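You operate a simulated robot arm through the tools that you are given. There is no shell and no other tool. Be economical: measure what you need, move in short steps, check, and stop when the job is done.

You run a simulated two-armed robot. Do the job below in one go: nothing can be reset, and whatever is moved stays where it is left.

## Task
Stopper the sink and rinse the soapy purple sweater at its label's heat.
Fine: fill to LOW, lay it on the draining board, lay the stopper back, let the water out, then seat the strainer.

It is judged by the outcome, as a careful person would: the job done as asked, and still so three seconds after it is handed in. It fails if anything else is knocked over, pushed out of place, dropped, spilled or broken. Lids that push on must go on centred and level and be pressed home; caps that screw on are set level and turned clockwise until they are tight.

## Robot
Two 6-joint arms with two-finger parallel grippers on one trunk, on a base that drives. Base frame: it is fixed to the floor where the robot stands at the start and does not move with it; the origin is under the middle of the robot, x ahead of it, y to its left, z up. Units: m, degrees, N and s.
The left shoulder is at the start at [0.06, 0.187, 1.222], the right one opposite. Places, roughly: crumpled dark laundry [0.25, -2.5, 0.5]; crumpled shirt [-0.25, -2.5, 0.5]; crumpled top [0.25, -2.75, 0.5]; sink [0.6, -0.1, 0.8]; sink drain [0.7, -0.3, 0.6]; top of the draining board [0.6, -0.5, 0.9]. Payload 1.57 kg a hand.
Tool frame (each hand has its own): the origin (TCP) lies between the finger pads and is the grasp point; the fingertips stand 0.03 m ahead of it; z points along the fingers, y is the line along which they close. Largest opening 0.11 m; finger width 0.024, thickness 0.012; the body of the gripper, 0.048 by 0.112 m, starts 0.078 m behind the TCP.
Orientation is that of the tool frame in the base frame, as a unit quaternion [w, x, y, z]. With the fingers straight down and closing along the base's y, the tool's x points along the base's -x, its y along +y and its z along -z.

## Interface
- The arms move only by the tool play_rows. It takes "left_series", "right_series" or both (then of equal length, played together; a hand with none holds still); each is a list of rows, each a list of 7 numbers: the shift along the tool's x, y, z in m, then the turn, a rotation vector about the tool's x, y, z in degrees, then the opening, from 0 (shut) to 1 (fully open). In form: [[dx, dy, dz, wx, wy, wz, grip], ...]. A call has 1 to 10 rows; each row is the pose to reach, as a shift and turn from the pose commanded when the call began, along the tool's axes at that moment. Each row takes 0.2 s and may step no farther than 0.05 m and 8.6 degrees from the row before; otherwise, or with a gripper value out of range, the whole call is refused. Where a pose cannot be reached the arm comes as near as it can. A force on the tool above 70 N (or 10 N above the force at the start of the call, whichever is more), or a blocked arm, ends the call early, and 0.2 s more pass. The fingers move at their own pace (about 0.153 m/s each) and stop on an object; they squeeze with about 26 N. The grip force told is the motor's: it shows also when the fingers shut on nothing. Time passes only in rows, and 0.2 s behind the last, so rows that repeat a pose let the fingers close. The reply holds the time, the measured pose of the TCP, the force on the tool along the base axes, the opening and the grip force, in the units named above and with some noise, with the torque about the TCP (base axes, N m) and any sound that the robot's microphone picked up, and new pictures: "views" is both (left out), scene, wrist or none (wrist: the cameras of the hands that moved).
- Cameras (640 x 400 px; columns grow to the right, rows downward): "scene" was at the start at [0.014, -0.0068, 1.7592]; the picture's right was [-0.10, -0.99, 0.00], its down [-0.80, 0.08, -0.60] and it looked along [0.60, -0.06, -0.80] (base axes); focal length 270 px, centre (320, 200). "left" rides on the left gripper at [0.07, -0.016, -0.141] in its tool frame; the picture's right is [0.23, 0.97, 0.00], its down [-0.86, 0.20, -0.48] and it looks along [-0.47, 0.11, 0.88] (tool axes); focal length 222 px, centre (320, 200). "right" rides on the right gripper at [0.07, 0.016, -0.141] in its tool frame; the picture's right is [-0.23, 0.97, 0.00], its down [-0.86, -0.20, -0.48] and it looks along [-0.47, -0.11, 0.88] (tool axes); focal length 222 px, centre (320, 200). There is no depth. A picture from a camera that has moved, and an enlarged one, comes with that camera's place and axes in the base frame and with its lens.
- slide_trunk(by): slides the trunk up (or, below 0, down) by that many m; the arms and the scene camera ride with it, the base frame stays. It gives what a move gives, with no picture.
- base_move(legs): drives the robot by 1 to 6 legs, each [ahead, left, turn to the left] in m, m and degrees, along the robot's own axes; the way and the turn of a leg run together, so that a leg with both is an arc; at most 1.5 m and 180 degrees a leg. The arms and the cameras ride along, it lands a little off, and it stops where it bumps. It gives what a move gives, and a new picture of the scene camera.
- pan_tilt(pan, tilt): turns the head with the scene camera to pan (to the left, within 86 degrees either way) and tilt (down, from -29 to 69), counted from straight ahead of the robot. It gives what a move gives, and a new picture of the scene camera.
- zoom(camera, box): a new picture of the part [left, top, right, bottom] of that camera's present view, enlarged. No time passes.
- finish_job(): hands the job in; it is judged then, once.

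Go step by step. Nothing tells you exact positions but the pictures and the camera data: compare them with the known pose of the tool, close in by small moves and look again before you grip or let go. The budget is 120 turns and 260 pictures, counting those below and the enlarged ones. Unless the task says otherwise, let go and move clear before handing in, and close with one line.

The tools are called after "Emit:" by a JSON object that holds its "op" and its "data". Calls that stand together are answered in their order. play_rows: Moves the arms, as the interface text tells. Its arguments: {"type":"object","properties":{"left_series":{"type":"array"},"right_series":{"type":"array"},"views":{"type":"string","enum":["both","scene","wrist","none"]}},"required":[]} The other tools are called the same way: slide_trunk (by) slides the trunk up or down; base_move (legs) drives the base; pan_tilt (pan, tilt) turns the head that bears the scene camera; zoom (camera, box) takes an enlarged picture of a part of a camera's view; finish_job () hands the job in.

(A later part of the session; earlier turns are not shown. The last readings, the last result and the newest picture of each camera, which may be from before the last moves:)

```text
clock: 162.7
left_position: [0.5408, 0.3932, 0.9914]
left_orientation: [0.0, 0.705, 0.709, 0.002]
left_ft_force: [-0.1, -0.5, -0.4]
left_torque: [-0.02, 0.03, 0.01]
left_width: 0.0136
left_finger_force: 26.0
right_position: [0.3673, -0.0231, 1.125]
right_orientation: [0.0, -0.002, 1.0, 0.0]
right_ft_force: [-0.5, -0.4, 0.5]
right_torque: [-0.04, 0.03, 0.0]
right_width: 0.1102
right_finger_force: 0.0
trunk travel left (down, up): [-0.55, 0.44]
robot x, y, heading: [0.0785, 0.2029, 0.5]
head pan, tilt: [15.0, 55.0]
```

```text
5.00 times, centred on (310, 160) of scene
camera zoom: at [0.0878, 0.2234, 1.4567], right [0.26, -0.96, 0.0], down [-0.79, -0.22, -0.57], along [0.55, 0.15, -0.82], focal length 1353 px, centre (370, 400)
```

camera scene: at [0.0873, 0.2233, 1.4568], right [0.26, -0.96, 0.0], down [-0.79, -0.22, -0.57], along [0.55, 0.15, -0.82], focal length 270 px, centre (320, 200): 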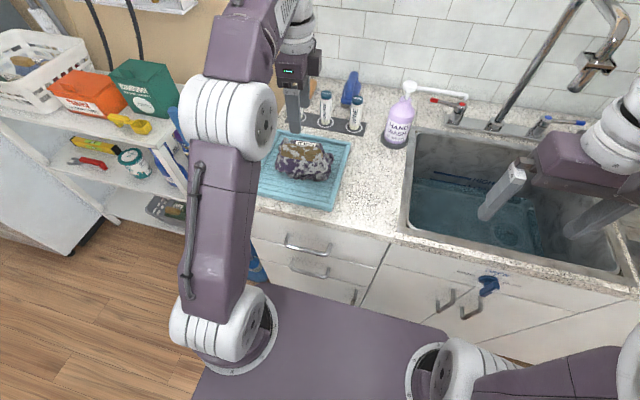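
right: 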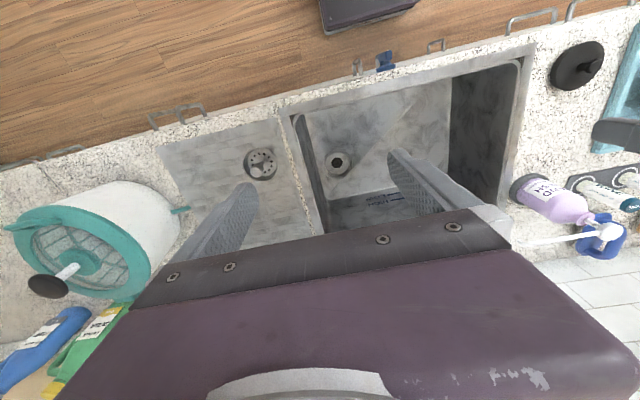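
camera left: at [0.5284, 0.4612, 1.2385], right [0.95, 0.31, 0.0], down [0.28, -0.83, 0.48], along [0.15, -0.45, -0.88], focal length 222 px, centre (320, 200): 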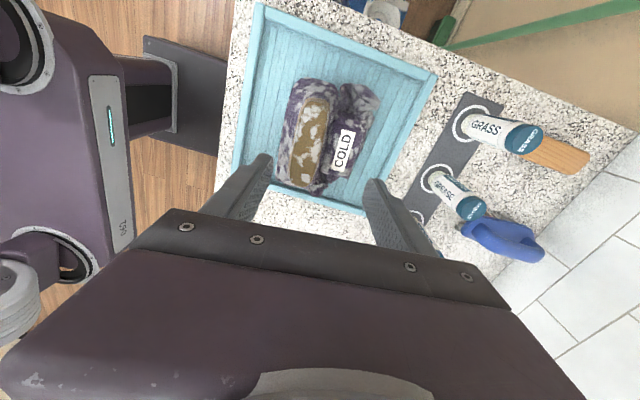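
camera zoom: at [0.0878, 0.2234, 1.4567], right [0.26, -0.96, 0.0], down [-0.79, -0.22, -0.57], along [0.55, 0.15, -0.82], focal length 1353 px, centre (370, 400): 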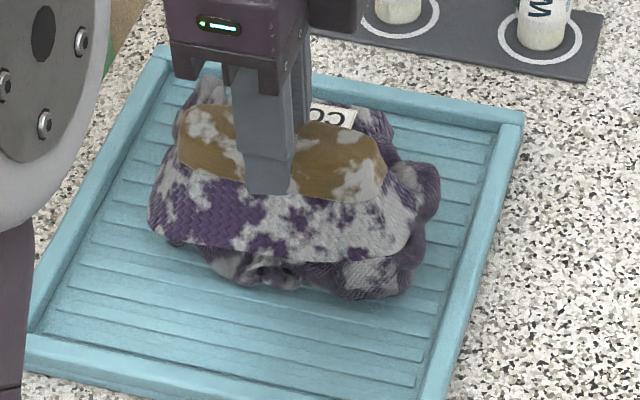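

Emit:
{"op": "play_rows", "data": {"left_series": [[0, 0, -0.01, 0, 0, 0, 0], [0, 0, -0.03, 0, 0, 0, 0], [0, 0, -0.06, 0, 0, 0, 0], [0, 0, -0.1, 0, 0, 0, 0]], "views": "scene"}}

Emit:
{"op": "zoom", "data": {"camera": "left", "box": [200, 60, 440, 240]}}

Emit:
{"op": "zoom", "data": {"camera": "scene", "box": [260, 90, 360, 200]}}

```text
clock: 163.7
left_position: [0.5414, 0.395, 1.0908]
left_orientation: [-0.001, 0.704, 0.71, 0.0]
left_ft_force: [-0.2, -0.7, -3.8]
left_torque: [0.01, 0.09, 0.0]
left_width: 0.0135
left_finger_force: 25.8
right_position: [0.3691, -0.0234, 1.125]
right_orientation: [0.0, -0.003, 1.0, 0.0]
right_ft_force: [0.9, -0.9, 0.3]
right_torque: [0.01, -0.01, 0.04]
right_width: 0.1101
right_finger_force: 0.0
trunk travel left (down, up): [-0.55, 0.44]
robot x, y, heading: [0.0759, 0.2061, 0.3]
head pan, tilt: [15.0, 55.0]
camera scene: at [0.0881, 0.2235, 1.4567], right [0.26, -0.96, 0.0], down [-0.79, -0.22, -0.57], along [0.55, 0.15, -0.82], focal length 270 px, centre (320, 200)
```

scene: 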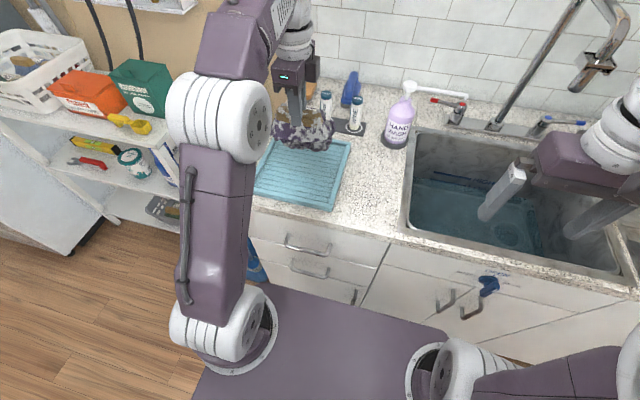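

```text
2.22 times, centred on (320, 150) of left
camera zoom: at [0.5265, 0.4639, 1.2322], right [0.97, 0.23, 0.0], down [0.21, -0.85, 0.48], along [0.11, -0.46, -0.88], focal length 494 px, centre (320, 311)
```

zoom: 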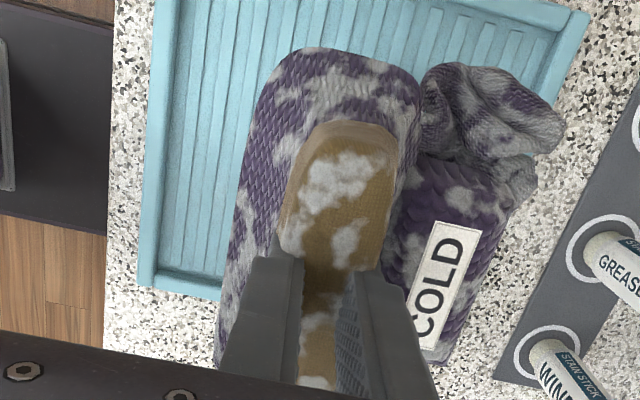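

```text
3.64 times, centred on (310, 145) of scene
camera zoom: at [0.0881, 0.2235, 1.4567], right [0.26, -0.96, 0.0], down [-0.79, -0.22, -0.57], along [0.55, 0.15, -0.82], focal length 984 px, centre (356, 400)
```

zoom: 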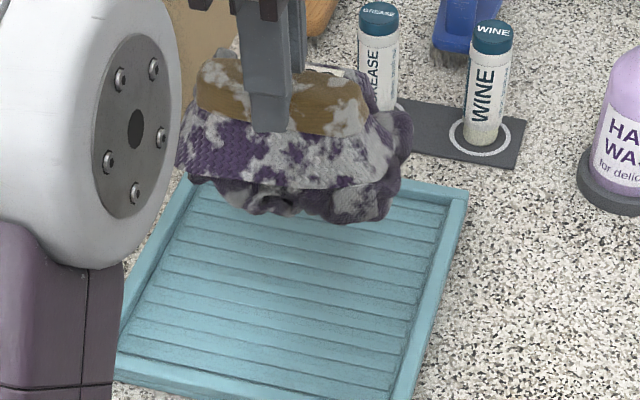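

The brown piece is part of the bundle's fold (the whole garment hangs from it, nothing left in the tray). I carry it toward the sink, staying left of the spout.

Emit:
{"op": "base_move", "data": {"legs": [[0, -0.32, 0]]}}

Emit:
{"op": "pan_tilt", "data": {"pan": 5, "tilt": 52}}

```text
clock: 165.8
left_position: [0.5437, 0.0775, 1.0906]
left_orientation: [-0.001, 0.704, 0.71, 0.001]
left_ft_force: [-0.4, -0.4, -4.9]
left_torque: [0.02, 0.07, 0.06]
left_width: 0.0136
left_finger_force: 26.1
right_position: [0.3701, -0.3396, 1.1256]
right_orientation: [0.0, -0.002, 1.0, 0.0]
right_ft_force: [-0.2, 0.1, -0.3]
right_torque: [0.02, 0.02, -0.02]
right_width: 0.1097
right_finger_force: 0.1
trunk travel left (down, up): [-0.55, 0.44]
robot x, y, heading: [0.0811, -0.1116, 0.6]
head pan, tilt: [15.0, 55.0]
camera scene: at [0.0899, -0.0932, 1.4567], right [0.26, -0.96, 0.0], down [-0.79, -0.22, -0.57], along [0.55, 0.15, -0.82], focal length 270 px, centre (320, 200)
```

scene: 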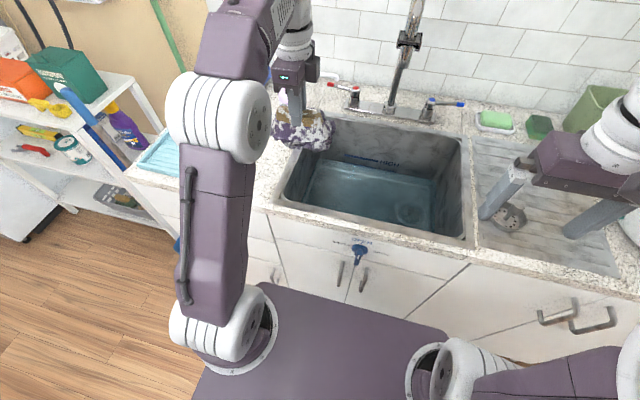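

```text
clock: 166.5
left_position: [0.5427, 0.0778, 1.0913]
left_orientation: [-0.001, 0.705, 0.709, 0.001]
left_ft_force: [-0.4, 0.0, -4.2]
left_torque: [0.0, 0.1, -0.02]
left_width: 0.0137
left_finger_force: 26.6
right_position: [0.3692, -0.3389, 1.1259]
right_orientation: [0.0, -0.003, 1.0, 0.0]
right_ft_force: [-0.3, 0.1, 0.0]
right_torque: [0.0, 0.0, 0.0]
right_width: 0.1098
right_finger_force: 0.0
trunk travel left (down, up): [-0.55, 0.44]
robot x, y, heading: [0.0807, -0.1176, 0.5]
head pan, tilt: [5.0, 52.0]
camera scene: at [0.0951, -0.1051, 1.4606], right [0.09, -1.0, 0.0], down [-0.78, -0.07, -0.62], along [0.61, 0.06, -0.79], focal length 270 px, centre (320, 200)
```

scene: 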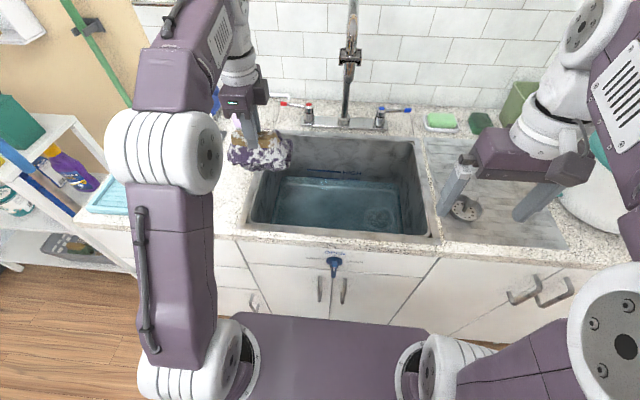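

Emit:
{"op": "play_rows", "data": {"left_series": [[-0.03, 0.02, 0, 0, 0, 0, 0], [-0.06, 0.04, 0, 0, 0, 0, 0], [-0.078, 0.06, 0, 0, 0, 0, 0], [-0.078, 0.06, 0.04, 0, 0, 0, 0], [-0.078, 0.06, 0.09, 0, 0, 0, 0], [-0.078, 0.06, 0.14, 0, 0, 0, 0], [-0.078, 0.06, 0.18, 0, 0, 0, 0]], "views": "both"}}

Emit:
{"op": "zoom", "data": {"camera": "scene", "box": [230, 110, 450, 250]}}

```text
clock: 168.1
left_position: [0.6068, 0.0038, 0.9092]
left_orientation: [0.0, 0.705, 0.709, 0.002]
left_ft_force: [0.2, 1.2, -4.0]
left_torque: [0.0, 0.07, -0.01]
left_width: 0.0135
left_finger_force: 26.5
left hand out of reach, approached as far as the arm can: row 2, 3, 4
right_position: [0.3694, -0.3384, 1.1257]
right_orientation: [0.0, -0.003, 1.0, 0.001]
right_ft_force: [0.0, -0.7, 0.3]
right_torque: [0.0, 0.0, 0.0]
right_width: 0.1105
right_finger_force: 0.1
trunk travel left (down, up): [-0.55, 0.44]
robot x, y, heading: [0.0781, -0.1141, 0.3]
head pan, tilt: [5.0, 52.0]
camera scene: at [0.0955, -0.1048, 1.4606], right [0.09, -1.0, 0.0], down [-0.79, -0.07, -0.62], along [0.61, 0.06, -0.79], focal length 270 px, centre (320, 200)
camera left: at [0.5903, 0.0719, 1.0497], right [0.97, 0.23, 0.0], down [0.21, -0.85, 0.48], along [0.11, -0.46, -0.88], focal length 222 px, centre (320, 200)
```

scene: 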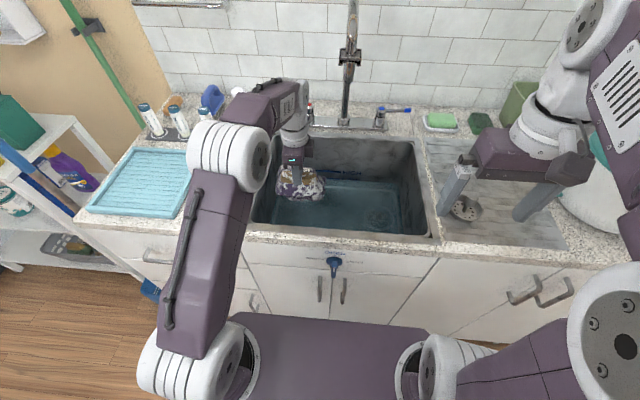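
left: 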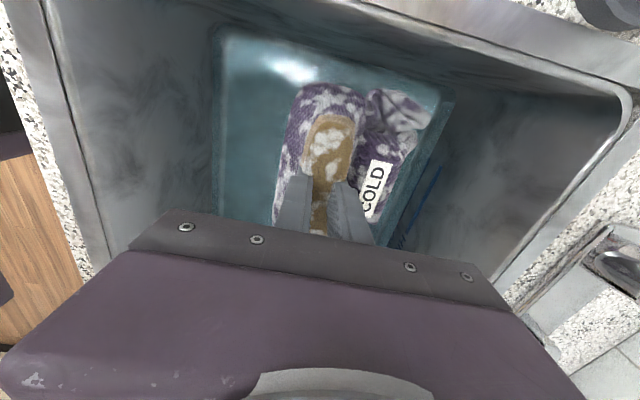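

```text
2.86 times, centred on (340, 180) of scene
camera zoom: at [0.0955, -0.1048, 1.4606], right [0.09, -1.0, 0.0], down [-0.79, -0.07, -0.62], along [0.61, 0.06, -0.79], focal length 773 px, centre (263, 257)
```

zoom: 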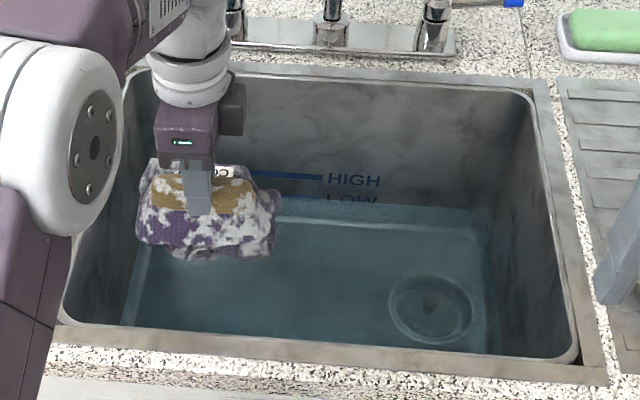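

Water sits at LOW. Lower the sweater into it, a bit more to the right.

Emit:
{"op": "play_rows", "data": {"left_series": [[-0.02, -0.005, 0.03, 0, 0, 0, 0], [-0.035, -0.008, 0.065, 0, 0, 0, 0], [-0.035, -0.008, 0.1, 0, 0, 0, 0], [-0.035, -0.008, 0.135, 0, 0, 0, 0], [-0.035, -0.008, 0.16, 0, 0, 0, 0]], "views": "wrist"}}

Emit:
{"op": "zoom", "data": {"camera": "scene", "box": [230, 110, 450, 250]}}

```text
clock: 169.3
left_position: [0.5984, -0.0328, 0.751]
left_orientation: [0.0, 0.705, 0.71, 0.001]
left_ft_force: [0.6, 0.9, -4.3]
left_torque: [0.01, 0.01, -0.01]
left_width: 0.0133
left_finger_force: 25.9
right_position: [0.3709, -0.3388, 1.125]
right_orientation: [0.0, -0.004, 1.0, -0.001]
right_ft_force: [0.0, 0.1, 1.2]
right_torque: [-0.02, -0.02, 0.0]
right_width: 0.1101
right_finger_force: 0.0
trunk travel left (down, up): [-0.55, 0.44]
robot x, y, heading: [0.0808, -0.1147, 0.3]
head pan, tilt: [5.0, 52.0]
camera left: at [0.5819, 0.0357, 0.8916], right [0.97, 0.23, 0.0], down [0.21, -0.85, 0.48], along [0.11, -0.46, -0.88], focal length 222 px, centre (320, 200)
```

left: 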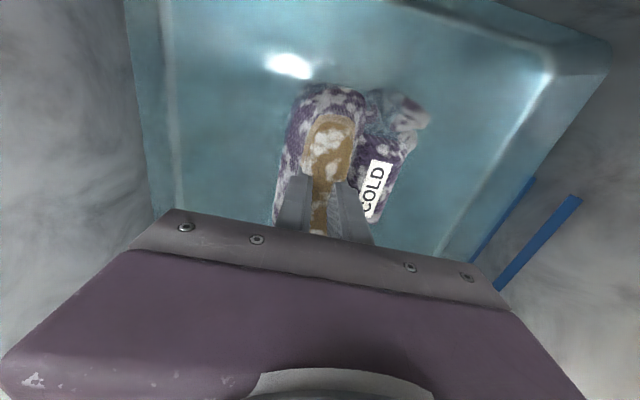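

```text
2.86 times, centred on (340, 180) of scene
camera zoom: at [0.0956, -0.105, 1.4606], right [0.09, -1.0, 0.0], down [-0.79, -0.07, -0.61], along [0.61, 0.06, -0.79], focal length 773 px, centre (263, 257)
```

zoom: 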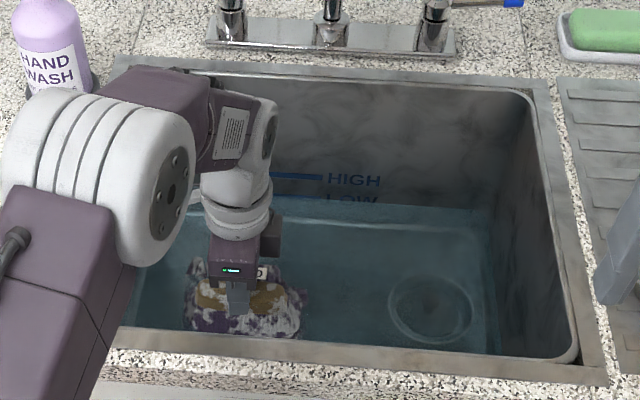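

Mostly under. Lower slightly more and swish gently.

Emit:
{"op": "play_rows", "data": {"left_series": [[0, 0, 0.012, 0, 0, 0, 0], [-0.015, 0, 0.018, 0, 0, 0, 0], [-0.03, 0, 0.018, 0, 0, 0, 0], [-0.03, 0.015, 0.018, 0, 0, 0, 0], [-0.015, 0.025, 0.018, 0, 0, 0, 0], [0.005, 0.025, 0.018, 0, 0, 0, 0], [0.005, 0.01, 0.018, 0, 0, 0, 0], [0.005, -0.01, 0.018, 0, 0, 0, 0], [-0.015, -0.01, 0.018, 0, 0, 0, 0], [-0.03, 0, 0.018, 0, 0, 0, 0]], "views": "none"}}

Emit:
{"op": "play_rows", "data": {"left_series": [[0.015, 0.015, 0.0, 0, 0, 0, 0], [0.03, 0.02, -0.01, 0, 0, 0, 0], [0.03, 0, -0.02, 0, 0, 0, 0], [0.015, 0, -0.01, 0, 0, 0, 0], [0, 0, 0, 0, 0, 0, 0], [0.015, 0.015, 0, 0, 0, 0, 0], [0.03, 0.02, -0.01, 0, 0, 0, 0], [0.03, 0, -0.02, 0, 0, 0, 0], [0.015, 0, -0.01, 0, 0, 0, 0], [0.01, 0, 0, 0, 0, 0, 0]], "views": "wrist"}}

Emit:
{"op": "zoom", "data": {"camera": "left", "box": [220, 60, 460, 240]}}

Emit:
{"op": "zoom", "data": {"camera": "scene", "box": [230, 110, 450, 250]}}

```text
clock: 170.2
left_position: [0.6, -0.0623, 0.7395]
left_orientation: [0.0, 0.704, 0.71, 0.003]
left_ft_force: [-16.9, 7.5, 41.1]
left_torque: [-0.98, -0.18, -0.26]
left_width: 0.014
left_finger_force: 26.4
right_position: [0.3655, -0.3383, 1.1255]
right_orientation: [0.002, -0.005, 1.0, -0.001]
right_ft_force: [0.1, -0.6, 0.5]
right_torque: [0.0, 0.02, 0.0]
right_width: 0.1098
right_finger_force: 0.1
trunk travel left (down, up): [-0.55, 0.44]
robot x, y, heading: [0.0776, -0.1132, 0.3]
head pan, tilt: [5.0, 52.0]
stopped in row 4 (left hand): the force on the tool passed its limit at 74 N (the readings are from after the stop); the commanded pose is now the measured one
```

```text
clock: 172.4
left_position: [0.6036, -0.05, 0.7404]
left_orientation: [0.004, 0.704, 0.71, 0.005]
left_ft_force: [6.5, 11.5, 35.5]
left_torque: [1.02, 0.79, -0.3]
left_width: 0.0139
left_finger_force: 25.8
right_position: [0.3654, -0.3364, 1.1266]
right_orientation: [0.002, -0.005, 1.0, -0.001]
right_ft_force: [-0.1, 0.4, 0.3]
right_torque: [-0.01, -0.04, -0.02]
right_width: 0.1099
right_finger_force: 0.1
trunk travel left (down, up): [-0.55, 0.44]
robot x, y, heading: [0.0819, -0.111, 0.4]
head pan, tilt: [5.0, 52.0]
camera left: at [0.5861, 0.0187, 0.8813], right [0.97, 0.24, 0.01], down [0.2, -0.85, 0.48], along [0.12, -0.46, -0.88], focal length 222 px, centre (320, 200)
```

left: 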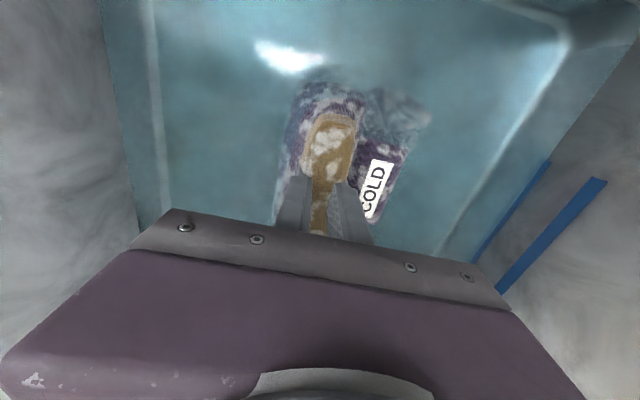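

```text
2.22 times, centred on (340, 150) of left
camera zoom: at [0.5861, 0.0187, 0.8813], right [0.97, 0.24, 0.01], down [0.2, -0.85, 0.48], along [0.12, -0.46, -0.88], focal length 494 px, centre (276, 311)
```

zoom: 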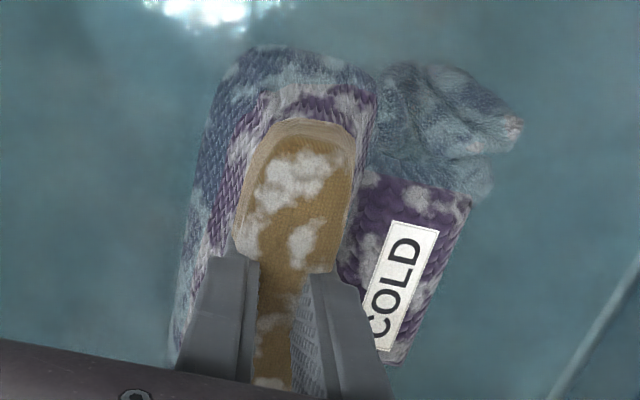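

```text
2.86 times, centred on (340, 180) of scene
camera zoom: at [0.089, -0.1029, 1.4614], right [0.1, -1.0, 0.0], down [-0.78, -0.08, -0.62], along [0.62, 0.06, -0.79], focal length 773 px, centre (263, 257)
```

zoom: 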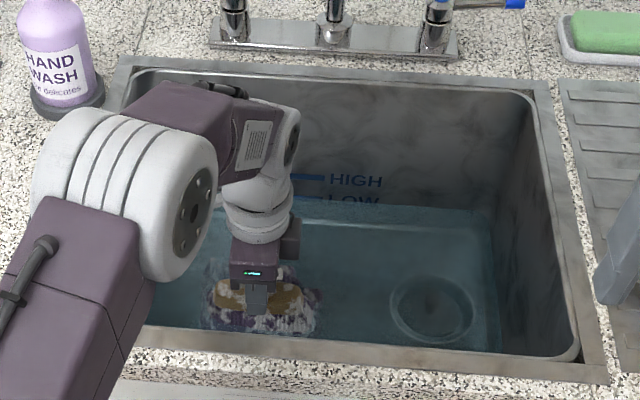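

Bottom touches the sink floor at about z 0.742. I raise slightly and swish in free water for a few cycles.

Emit:
{"op": "play_rows", "data": {"left_series": [[0, 0, -0.012, 0, 0, 0, 0], [0.02, 0.01, -0.012, 0, 0, 0, 0], [0.03, 0.035, -0.012, 0, 0, 0, 0], [0.01, 0.05, -0.012, 0, 0, 0, 0], [-0.01, 0.035, -0.012, 0, 0, 0, 0], [-0.01, 0, -0.012, 0, 0, 0, 0], [0.01, -0.03, -0.012, 0, 0, 0, 0], [0.03, -0.01, -0.012, 0, 0, 0, 0], [0.03, 0.025, -0.012, 0, 0, 0, 0], [0.01, 0.04, -0.012, 0, 0, 0, 0]], "views": "none"}}

Emit:
{"op": "play_rows", "data": {"left_series": [[-0.02, -0.02, 0, 0, 0, 0, 0], [-0.02, -0.05, 0, 0, 0, 0, 0], [0, -0.07, 0, 0, 0, 0, 0], [0.02, -0.05, 0, 0, 0, 0, 0], [0.02, -0.02, 0, 0, 0, 0, 0], [0, 0, -0.0, 0, 0, 0, 0], [-0.02, -0.02, 0, 0, 0, 0, 0], [-0.02, -0.05, 0, 0, 0, 0, 0], [0, -0.07, 0, 0, 0, 0, 0], [0.0, -0.04, 0, 0, 0, 0, 0]], "views": "none"}}

Emit:
{"op": "zoom", "data": {"camera": "left", "box": [220, 60, 460, 240]}}

Emit:
{"op": "zoom", "data": {"camera": "scene", "box": [230, 110, 450, 250]}}

```text
clock: 174.7
left_position: [0.6426, -0.0407, 0.746]
left_orientation: [-0.001, 0.704, 0.71, 0.001]
left_ft_force: [-0.1, 0.1, -4.2]
left_torque: [-0.02, 0.09, 0.01]
left_width: 0.0137
left_finger_force: 26.0
right_position: [0.3708, -0.3387, 1.1246]
right_orientation: [-0.002, -0.003, 1.0, 0.0]
right_ft_force: [0.3, 0.1, -0.4]
right_torque: [0.0, 0.0, 0.02]
right_width: 0.1099
right_finger_force: 0.2
trunk travel left (down, up): [-0.55, 0.44]
robot x, y, heading: [0.0771, -0.1129, 0.2]
head pan, tilt: [5.0, 52.0]
```

```text
clock: 176.8
left_position: [0.604, -0.0423, 0.7456]
left_orientation: [-0.003, 0.704, 0.71, 0.0]
left_ft_force: [0.4, 0.3, -4.6]
left_torque: [0.02, 0.08, -0.01]
left_width: 0.0136
left_finger_force: 25.7
right_position: [0.3718, -0.3386, 1.1246]
right_orientation: [-0.001, -0.004, 1.0, -0.001]
right_ft_force: [0.3, -0.1, 0.8]
right_torque: [-0.03, 0.03, 0.0]
right_width: 0.11
right_finger_force: 0.1
trunk travel left (down, up): [-0.55, 0.44]
robot x, y, heading: [0.0762, -0.1143, 0.2]
head pan, tilt: [5.0, 52.0]
```

```text
2.22 times, centred on (340, 150) of left
camera zoom: at [0.5883, 0.0264, 0.8861], right [0.97, 0.24, 0.0], down [0.21, -0.85, 0.47], along [0.11, -0.46, -0.88], focal length 494 px, centre (276, 311)
```

zoom: 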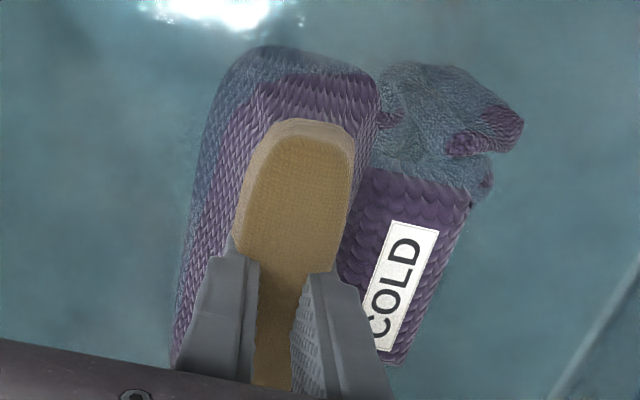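

```text
2.86 times, centred on (340, 180) of scene
camera zoom: at [0.0973, -0.1052, 1.4606], right [0.09, -1.0, 0.0], down [-0.79, -0.07, -0.61], along [0.61, 0.06, -0.79], focal length 773 px, centre (263, 257)
```

zoom: 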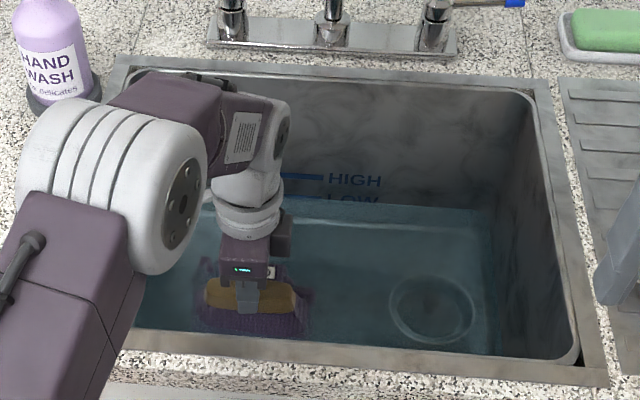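

Suds are all gone—rinsed. Lift it, bring it forward of the spout, and let it drip a moment over the sink; raise the trunk for reach.

Emit:
{"op": "play_rows", "data": {"left_series": [[0, -0.01, -0.03, 0, 0, 0, 0], [0, -0.03, -0.06, 0, 0, 0, 0], [0, -0.05, -0.1, 0, 0, 0, 0], [0, -0.07, -0.14, 0, 0, 0, 0], [0, -0.08, -0.18, 0, 0, 0, 0], [0, -0.08, -0.18, 0, 0, 0, 0], [0, -0.08, -0.18, 0, 0, 0, 0], [0, -0.08, -0.18, 0, 0, 0, 0], [0, -0.08, -0.18, 0, 0, 0, 0], [0, -0.08, -0.18, 0, 0, 0, 0]], "views": "none"}}

Emit:
{"op": "slide_trunk", "data": {"by": 0.18}}

Emit:
{"op": "pan_tilt", "data": {"pan": -5, "tilt": 55}}

```text
clock: 179.1
left_position: [0.5225, -0.0399, 0.9278]
left_orientation: [-0.002, 0.704, 0.71, 0.0]
left_ft_force: [1.7, -0.1, -3.9]
left_torque: [-0.01, 0.06, 0.0]
left_width: 0.0138
left_finger_force: 25.5
right_position: [0.3702, -0.3384, 1.1253]
right_orientation: [0.0, -0.003, 1.0, 0.0]
right_ft_force: [-0.7, 0.8, 0.1]
right_torque: [-0.01, -0.03, -0.02]
right_width: 0.1098
right_finger_force: 0.0
trunk travel left (down, up): [-0.55, 0.44]
robot x, y, heading: [0.0806, -0.1081, 0.4]
head pan, tilt: [5.0, 52.0]
```

```text
clock: 181.1
left_position: [0.5232, -0.0406, 1.1079]
left_orientation: [-0.002, 0.704, 0.71, 0.0]
left_ft_force: [0.4, 0.2, -3.4]
left_torque: [-0.03, 0.09, 0.02]
left_width: 0.0137
left_finger_force: 25.7
right_position: [0.3708, -0.3384, 1.3057]
right_orientation: [0.0, -0.003, 1.0, -0.001]
right_ft_force: [-0.7, 0.5, 0.6]
right_torque: [0.01, 0.0, -0.06]
right_width: 0.1098
right_finger_force: 0.2
trunk travel left (down, up): [-0.73, 0.26]
robot x, y, heading: [0.0815, -0.1127, 0.6]
head pan, tilt: [5.0, 52.0]
```

```text
clock: 181.8
left_position: [0.5237, -0.0406, 1.1085]
left_orientation: [-0.002, 0.704, 0.71, 0.0]
left_ft_force: [0.1, -0.6, -4.4]
left_torque: [-0.03, 0.07, -0.01]
left_width: 0.0137
left_finger_force: 26.0
right_position: [0.3709, -0.3382, 1.3044]
right_orientation: [0.0, -0.004, 1.0, 0.0]
right_ft_force: [-0.3, -0.4, -0.1]
right_torque: [0.03, 0.01, 0.01]
right_width: 0.11
right_finger_force: 0.0
trunk travel left (down, up): [-0.73, 0.26]
robot x, y, heading: [0.0805, -0.1084, 0.6]
head pan, tilt: [-5.0, 55.0]
camera scene: at [0.0923, -0.1176, 1.6368], right [-0.08, -1.0, 0.0], down [-0.82, 0.06, -0.57], along [0.57, -0.05, -0.82], focal length 270 px, centre (320, 200)
```

scene: 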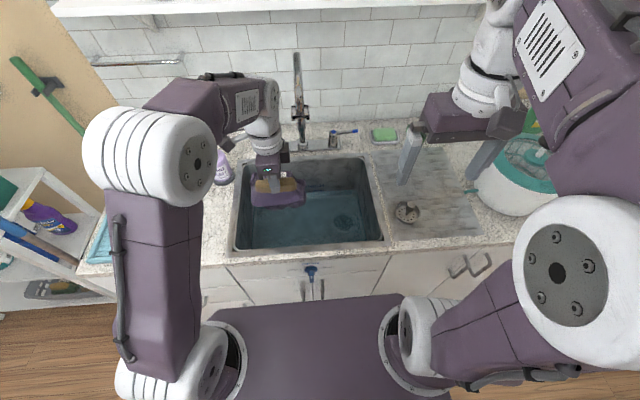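

Emit:
{"op": "play_rows", "data": {"left_series": [[0, -0.02, 0, 0, 0, 0, 0], [0, -0.035, 0, 0, 0, 0, 0]], "views": "none"}}

Emit:
{"op": "base_move", "data": {"legs": [[0, -0.47, -0.5]]}}

Emit:
{"op": "zoom", "data": {"camera": "left", "box": [0, 0, 640, 400]}}

```text
clock: 182.4
left_position: [0.4875, -0.0404, 1.1077]
left_orientation: [-0.002, 0.704, 0.71, 0.001]
left_ft_force: [-0.2, 0.2, -4.2]
left_torque: [0.0, 0.05, 0.02]
left_width: 0.0135
left_finger_force: 25.7
right_position: [0.3696, -0.3391, 1.305]
right_orientation: [0.0, -0.004, 1.0, 0.0]
right_ft_force: [-0.6, 0.1, -0.2]
right_torque: [0.02, -0.03, 0.0]
right_width: 0.1103
right_finger_force: 0.1
trunk travel left (down, up): [-0.73, 0.26]
robot x, y, heading: [0.0795, -0.111, 0.7]
head pan, tilt: [-5.0, 55.0]
```

```text
clock: 185.2
left_position: [0.4885, -0.5101, 1.1085]
left_orientation: [-0.002, 0.708, 0.706, 0.0]
left_ft_force: [0.4, -0.3, -3.9]
left_torque: [0.0, 0.06, -0.01]
left_width: 0.0135
left_finger_force: 25.7
right_position: [0.3678, -0.8044, 1.3054]
right_orientation: [0.0, 0.002, 1.0, -0.001]
right_ft_force: [0.5, 0.4, -0.7]
right_torque: [0.01, -0.01, 0.02]
right_width: 0.11
right_finger_force: 0.1
trunk travel left (down, up): [-0.73, 0.26]
robot x, y, heading: [0.0758, -0.5739, -0.3]
head pan, tilt: [-5.0, 55.0]
camera scene: at [0.0926, -0.5809, 1.6368], right [-0.09, -1.0, 0.0], down [-0.82, 0.07, -0.57], along [0.57, -0.05, -0.82], focal length 270 px, centre (320, 200)
```

scene: 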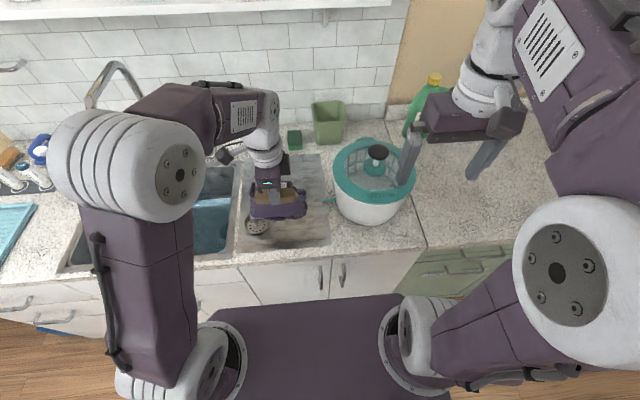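

```text
1.00 times, centred on (320, 200) of left (not enlarged: the box is as wide or as high as the picture)
camera zoom: at [0.4744, -0.4407, 1.2492], right [0.97, 0.22, 0.0], down [0.2, -0.86, 0.48], along [0.11, -0.46, -0.88], focal length 222 px, centre (320, 200)
```

zoom: 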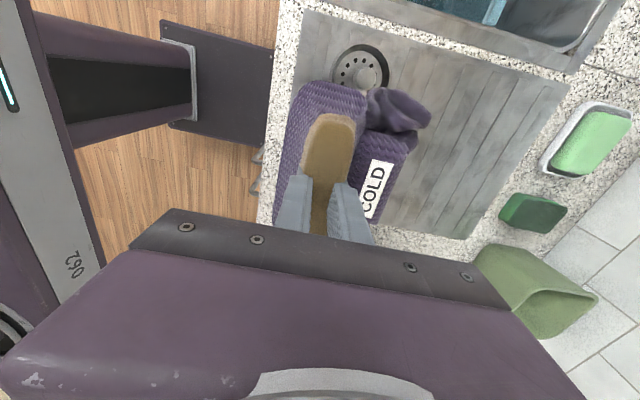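

Clear space on the board lies behind the strainer. Move back over it (x≈0.645, y≈−0.53) and lower.

Emit:
{"op": "play_rows", "data": {"left_series": [[-0.005, 0.04, 0, 0, 0, 0, 0], [-0.01, 0.08, 0, 0, 0, 0, 0], [-0.015, 0.12, 0, 0, 0, 0, 0], [-0.02, 0.157, 0, 0, 0, 0, 0], [-0.02, 0.157, 0.04, 0, 0, 0, 0], [-0.02, 0.157, 0.08, 0, 0, 0, 0], [-0.02, 0.157, 0.1, 0, 0, 0, 0]], "views": "both"}}

Emit:
{"op": "zoom", "data": {"camera": "scene", "box": [220, 110, 360, 260]}}

```text
clock: 186.8
left_position: [0.6474, -0.5299, 1.0082]
left_orientation: [-0.002, 0.709, 0.706, 0.0]
left_ft_force: [-0.6, 0.7, -4.1]
left_torque: [0.0, 0.06, 0.01]
left_width: 0.0137
left_finger_force: 25.9
left hand out of reach, approached as far as the arm can: row 4
right_position: [0.3694, -0.8058, 1.3046]
right_orientation: [-0.001, 0.003, 1.0, -0.001]
right_ft_force: [-1.1, 0.5, 0.2]
right_torque: [0.03, 0.01, 0.0]
right_width: 0.1098
right_finger_force: 0.0
trunk travel left (down, up): [-0.73, 0.26]
robot x, y, heading: [0.0805, -0.5757, -0.4]
head pan, tilt: [-5.0, 55.0]
camera scene: at [0.0939, -0.582, 1.6367], right [-0.09, -1.0, 0.0], down [-0.82, 0.08, -0.57], along [0.57, -0.05, -0.82], focal length 270 px, centre (320, 200)
camera left: at [0.6333, -0.4607, 1.1484], right [0.97, 0.22, 0.0], down [0.2, -0.86, 0.48], along [0.11, -0.46, -0.88], focal length 222 px, centre (320, 200)
```

scene: 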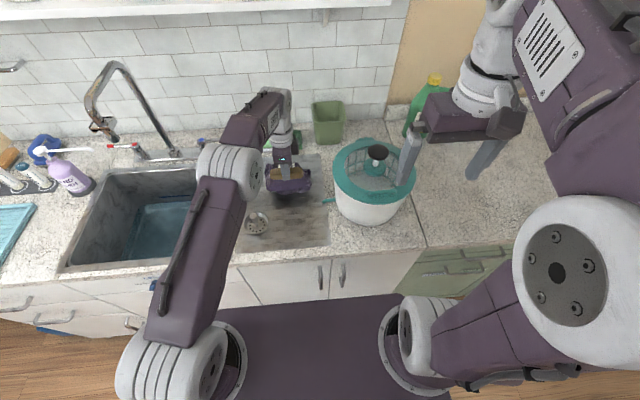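
left: 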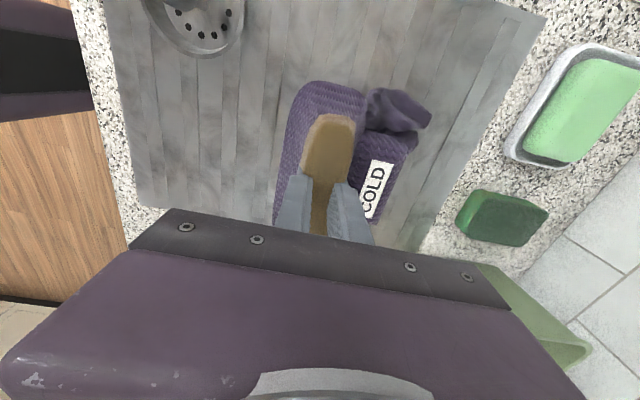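

```text
2.67 times, centred on (290, 185) of scene
camera zoom: at [0.0939, -0.582, 1.6367], right [-0.09, -1.0, 0.0], down [-0.82, 0.08, -0.57], along [0.57, -0.05, -0.82], focal length 721 px, centre (400, 240)
```

zoom: 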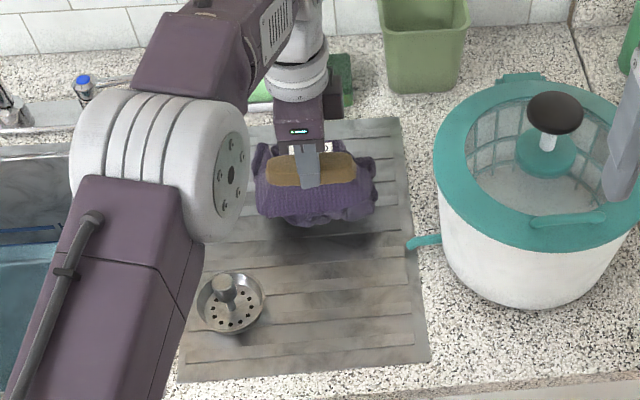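

Emit:
{"op": "play_rows", "data": {"left_series": [[0.008, -0.005, 0.015, 0, 0, 0, 0], [0.008, -0.005, 0.025, 0, 0, 0, 0], [0.008, -0.005, 0.031, 0, 0, 0, 0], [0.008, -0.005, 0.035, 0, 0, 0, 0]], "views": "none"}}

Emit:
{"op": "zoom", "data": {"camera": "scene", "box": [220, 130, 340, 250]}}

```text
clock: 187.8
left_position: [0.6404, -0.5218, 0.9834]
left_orientation: [0.007, 0.708, 0.706, 0.008]
left_ft_force: [11.1, 7.4, 61.0]
left_torque: [0.12, 0.45, -0.08]
left_width: 0.0144
left_finger_force: 26.1
right_position: [0.3608, -0.8047, 1.3081]
right_orientation: [0.002, 0.003, 1.0, 0.0]
right_ft_force: [0.3, -0.6, 0.6]
right_torque: [0.01, 0.0, -0.02]
right_width: 0.1102
right_finger_force: 0.0
trunk travel left (down, up): [-0.73, 0.26]
robot x, y, heading: [0.0805, -0.5738, -0.4]
head pan, tilt: [-5.0, 55.0]
```

```text
3.33 times, centred on (280, 190) of scene
camera zoom: at [0.0838, -0.5813, 1.6379], right [-0.09, -1.0, 0.0], down [-0.81, 0.07, -0.58], along [0.58, -0.05, -0.82], focal length 902 px, centre (453, 233)
```

zoom: 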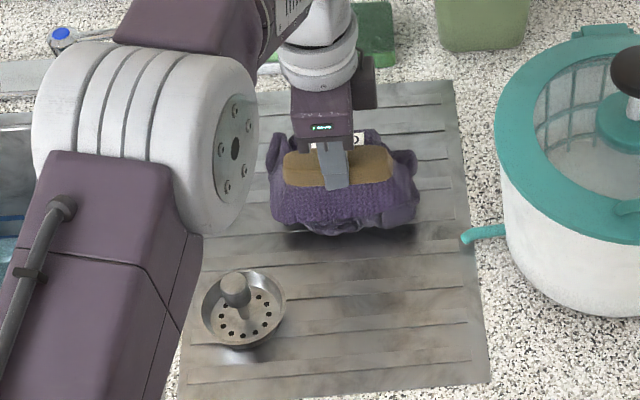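

It rests on the board. Ease off, release and lift.

Emit:
{"op": "play_rows", "data": {"left_series": [[0, 0, -0.008, 0, 0, 0, 0], [0, 0, -0.008, 0, 0, 0, 0.2], [0, 0, -0.008, 0, 0, 0, 0.45], [0, 0, -0.01, 0, 0, 0, 0.55], [0, 0, -0.04, 0, 0, 0, 0.55], [0, 0, -0.08, 0, 0, 0, 0.55], [0, -0.03, -0.11, 0, 0, 0, 0.55]], "views": "both"}}

Emit:
{"op": "zoom", "data": {"camera": "scene", "box": [220, 130, 340, 250]}}

```text
clock: 189.3
left_position: [0.611, -0.5214, 1.0836]
left_orientation: [-0.002, 0.709, 0.706, 0.002]
left_ft_force: [-0.5, 0.9, 0.5]
left_torque: [-0.01, -0.07, -0.02]
left_width: 0.0603
left_finger_force: 0.0
right_position: [0.3661, -0.8073, 1.3054]
right_orientation: [0.001, 0.002, 1.0, -0.001]
right_ft_force: [0.5, -0.8, 0.7]
right_torque: [0.01, -0.04, 0.01]
right_width: 0.11
right_finger_force: 0.0
trunk travel left (down, up): [-0.73, 0.26]
robot x, y, heading: [0.0809, -0.5759, -0.2]
head pan, tilt: [-5.0, 55.0]
camera scene: at [0.0901, -0.5822, 1.6367], right [-0.09, -1.0, 0.0], down [-0.81, 0.08, -0.57], along [0.57, -0.05, -0.82], focal length 270 px, centre (320, 200)
camera left: at [0.5962, -0.453, 1.224], right [0.97, 0.22, 0.0], down [0.2, -0.86, 0.48], along [0.11, -0.46, -0.88], focal length 222 px, centre (320, 200)
```

scene: 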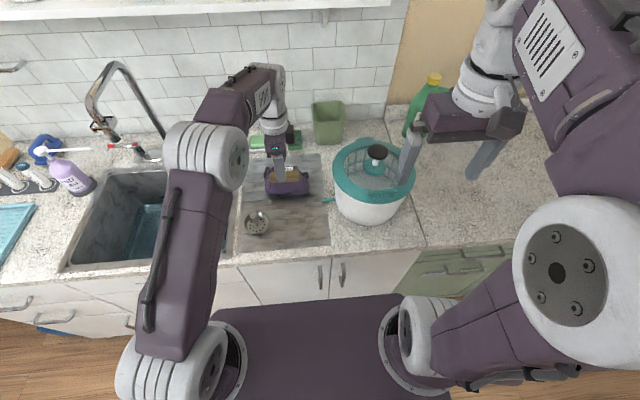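
left: 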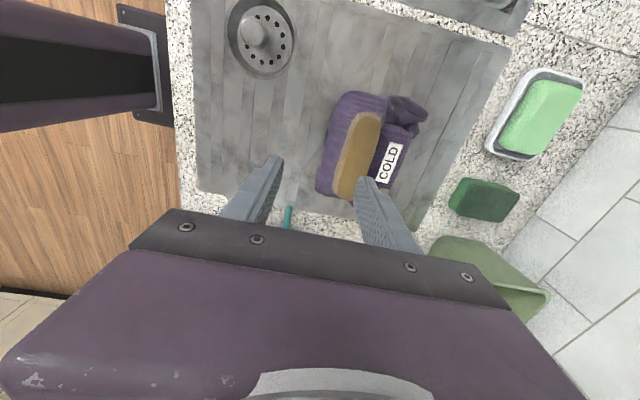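

```text
3.33 times, centred on (280, 190) of scene
camera zoom: at [0.0901, -0.5822, 1.6367], right [-0.09, -1.0, 0.0], down [-0.81, 0.08, -0.57], along [0.57, -0.05, -0.82], focal length 902 px, centre (453, 233)
```

zoom: 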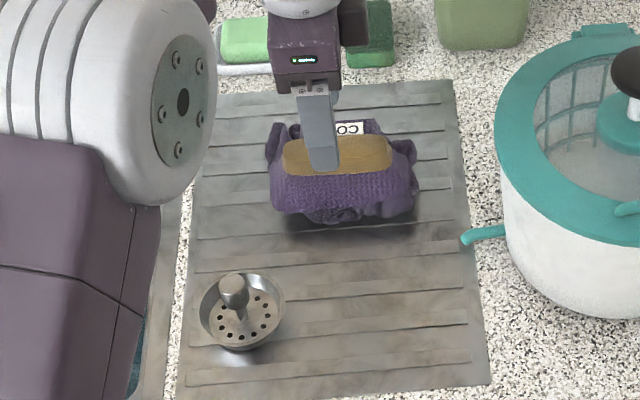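

Sweater lies on the board, clear of the strainer. Now go back over the drain for the stopper.

Emit:
{"op": "base_move", "data": {"legs": [[0, 0.15, 0.3]]}}

Emit:
{"op": "play_rows", "data": {"left_series": [[0.03, 0.01, 0, 0, 0, 0, 0.45], [0.06, 0.02, 0, 0, 0, 0, 0.45], [0.09, 0.03, 0, 0, 0, 0, 0.45], [0.114, 0.035, 0, 0, 0, 0, 0.45]], "views": "none"}}

Emit:
{"op": "slide_trunk", "data": {"by": -0.18}}

Emit:
{"op": "zoom", "data": {"camera": "left", "box": [0, 0, 640, 400]}}

```text
clock: 190.7
left_position: [0.6133, -0.3716, 1.0823]
left_orientation: [-0.002, 0.708, 0.706, 0.002]
left_ft_force: [0.3, 0.2, -0.6]
left_torque: [0.04, -0.01, -0.02]
left_width: 0.0604
left_finger_force: 0.2
right_position: [0.3691, -0.6569, 1.3051]
right_orientation: [0.0, 0.001, 1.0, 0.0]
right_ft_force: [0.2, 0.7, 0.2]
right_torque: [0.03, 0.02, 0.0]
right_width: 0.1102
right_finger_force: 0.0
trunk travel left (down, up): [-0.73, 0.26]
robot x, y, heading: [0.0847, -0.4265, -0.3]
head pan, tilt: [-5.0, 55.0]
camera scene: at [0.0928, -0.4345, 1.6367], right [-0.09, -1.0, 0.0], down [-0.82, 0.07, -0.57], along [0.57, -0.05, -0.82], focal length 270 px, centre (320, 200)
```

scene: 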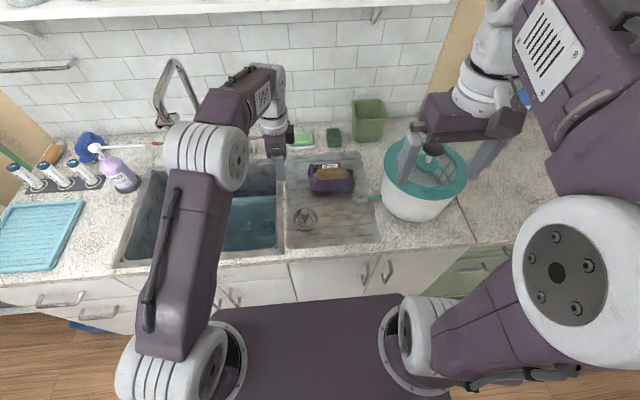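

```text
clock: 191.7
left_position: [0.648, -0.2557, 1.0824]
left_orientation: [0.0, 0.708, 0.707, 0.001]
left_ft_force: [0.4, 0.1, 0.1]
left_torque: [-0.02, 0.0, 0.01]
left_width: 0.0497
left_finger_force: 0.0
right_position: [0.3685, -0.653, 1.3054]
right_orientation: [0.0, 0.002, 1.0, -0.001]
right_ft_force: [-0.1, 0.1, 0.5]
right_torque: [0.03, 0.01, 0.0]
right_width: 0.11
right_finger_force: 0.0
trunk travel left (down, up): [-0.73, 0.26]
robot x, y, heading: [0.0825, -0.4283, -0.2]
head pan, tilt: [-5.0, 55.0]
```

```text
clock: 193.7
left_position: [0.6477, -0.2561, 0.9023]
left_orientation: [-0.001, 0.707, 0.707, 0.001]
left_ft_force: [-0.4, -0.8, 0.4]
left_torque: [-0.01, 0.02, 0.01]
left_width: 0.0494
left_finger_force: 0.1
right_position: [0.3695, -0.6543, 1.1259]
right_orientation: [0.0, 0.001, 1.0, 0.0]
right_ft_force: [0.7, -0.3, 0.2]
right_torque: [0.02, 0.01, -0.03]
right_width: 0.11
right_finger_force: 0.1
trunk travel left (down, up): [-0.55, 0.44]
robot x, y, heading: [0.0785, -0.4293, -0.0]
head pan, tilt: [-5.0, 55.0]
```

```text
1.00 times, centred on (320, 200) of left (not enlarged: the box is as wide or as high as the picture)
camera zoom: at [0.6325, -0.1877, 1.0432], right [0.97, 0.23, 0.0], down [0.2, -0.86, 0.48], along [0.11, -0.46, -0.88], focal length 222 px, centre (320, 200)
```

zoom: 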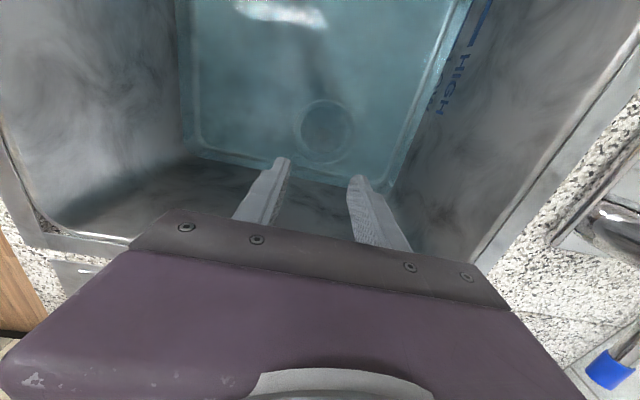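

Emit:
{"op": "play_rows", "data": {"left_series": [[-0.002, 0.004, 0.045, 0, 0, 0, 0.45], [-0.002, 0.008, 0.09, 0, 0, 0, 0.45], [-0.002, 0.008, 0.135, 0, 0, 0, 0.45], [-0.002, 0.008, 0.16, 0, 0, 0, 0.45]], "views": "none"}}

Emit:
{"op": "zoom", "data": {"camera": "left", "box": [240, 70, 400, 230]}}

Emit:
{"op": "pan_tilt", "data": {"pan": 0, "tilt": 45}}

Emit:
{"op": "zoom", "data": {"camera": "scene", "box": [230, 200, 310, 280]}}

```text
clock: 194.7
left_position: [0.6562, -0.2555, 0.7397]
left_orientation: [-0.002, 0.708, 0.707, 0.002]
left_ft_force: [0.0, -0.8, 0.2]
left_torque: [-0.02, 0.0, 0.0]
left_width: 0.0494
left_finger_force: 0.0
right_position: [0.3686, -0.6541, 1.1255]
right_orientation: [0.0, 0.0, 1.0, 0.0]
right_ft_force: [-0.3, -0.4, 0.9]
right_torque: [0.01, -0.03, 0.02]
right_width: 0.1101
right_finger_force: 0.1
trunk travel left (down, up): [-0.55, 0.44]
robot x, y, heading: [0.082, -0.4251, -0.2]
head pan, tilt: [-5.0, 55.0]
```

```text
2.50 times, centred on (320, 150) of left
camera zoom: at [0.6419, -0.1878, 0.8815], right [0.97, 0.23, 0.0], down [0.2, -0.86, 0.48], along [0.11, -0.46, -0.88], focal length 555 px, centre (320, 325)
```

zoom: 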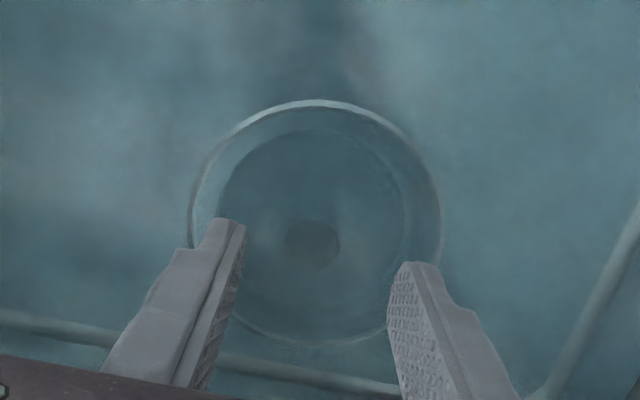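

```text
clock: 195.4
left_position: [0.6566, -0.2575, 0.7404]
left_orientation: [-0.002, 0.708, 0.707, 0.001]
left_ft_force: [0.6, 0.3, -0.8]
left_torque: [0.02, -0.02, 0.01]
left_width: 0.0494
left_finger_force: 0.0
right_position: [0.3682, -0.6543, 1.1251]
right_orientation: [0.0, 0.0, 1.0, 0.0]
right_ft_force: [0.3, -0.4, 0.2]
right_torque: [0.02, 0.0, -0.03]
right_width: 0.1101
right_finger_force: 0.1
trunk travel left (down, up): [-0.55, 0.44]
robot x, y, heading: [0.0821, -0.4256, -0.4]
head pan, tilt: [0.0, 45.0]
camera scene: at [0.1021, -0.4254, 1.4701], right [0.0, -1.0, 0.0], down [-0.71, 0.0, -0.71], along [0.71, 0.0, -0.71], focal length 270 px, centre (320, 200)
```

scene: 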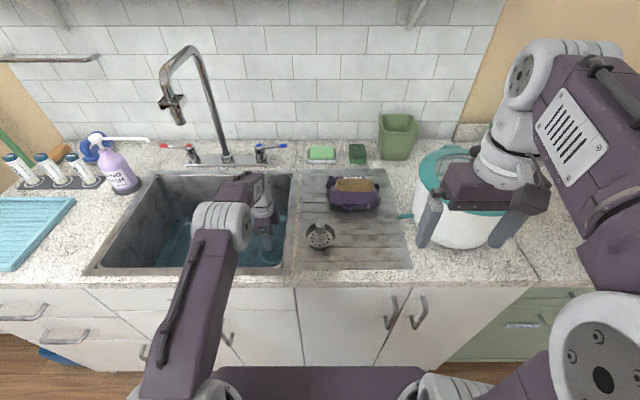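

```text
5.00 times, centred on (270, 240) of scene
camera zoom: at [0.1021, -0.4254, 1.4701], right [0.0, -1.0, 0.0], down [-0.71, 0.0, -0.71], along [0.71, 0.0, -0.71], focal length 1353 px, centre (570, 0)
```

zoom: 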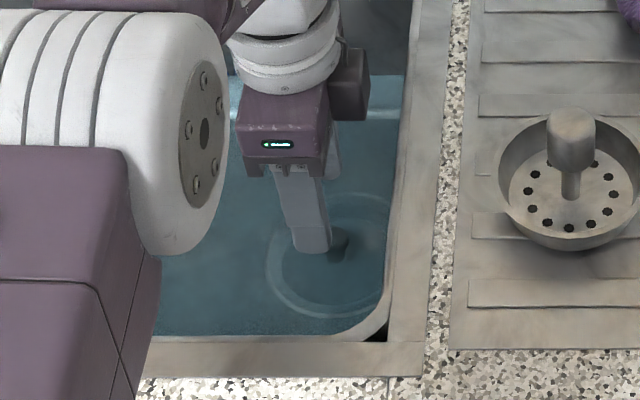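

Knob is at ≈[0.656, −0.260]. Descend around it and close.

Emit:
{"op": "play_rows", "data": {"left_series": [[-0.002, 0, 0.02, 0, 0, 0, 0.45], [-0.002, 0, 0.04, 0, 0, 0, 0.45], [-0.002, 0, 0.045, 0, 0, 0, 0.3], [-0.002, 0, 0.045, 0, 0, 0, 0.1], [-0.002, 0, 0.045, 0, 0, 0, 0], [-0.002, 0, 0.045, 0, 0, 0, 0]], "views": "none"}}

Emit:
{"op": "zoom", "data": {"camera": "left", "box": [240, 70, 400, 230]}}

```text
clock: 196.8
left_position: [0.6555, -0.2586, 0.6974]
left_orientation: [-0.002, 0.707, 0.707, 0.001]
left_ft_force: [-0.5, -0.2, -0.1]
left_torque: [-0.02, 0.03, -0.01]
left_width: 0.0207
left_finger_force: 25.7
right_position: [0.3672, -0.656, 1.1255]
right_orientation: [0.0, 0.001, 1.0, -0.001]
right_ft_force: [0.0, -0.2, 0.7]
right_torque: [0.0, 0.02, -0.01]
right_width: 0.11
right_finger_force: 0.1
trunk travel left (down, up): [-0.55, 0.44]
robot x, y, heading: [0.0865, -0.4243, -0.0]
head pan, tilt: [0.0, 45.0]
```

```text
2.50 times, centred on (320, 150) of left
camera zoom: at [0.6399, -0.1904, 0.8382], right [0.97, 0.23, 0.0], down [0.2, -0.86, 0.48], along [0.11, -0.46, -0.88], focal length 555 px, centre (320, 325)
```

zoom: 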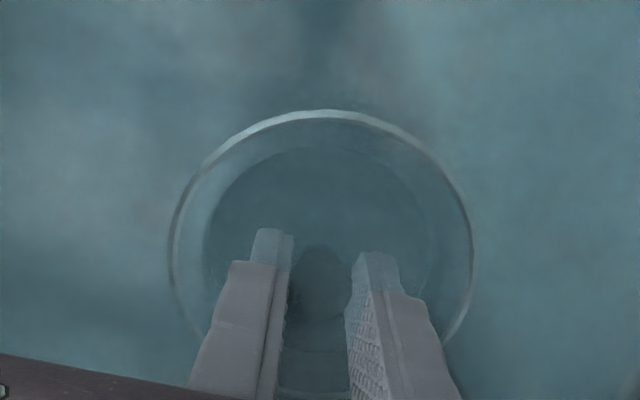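

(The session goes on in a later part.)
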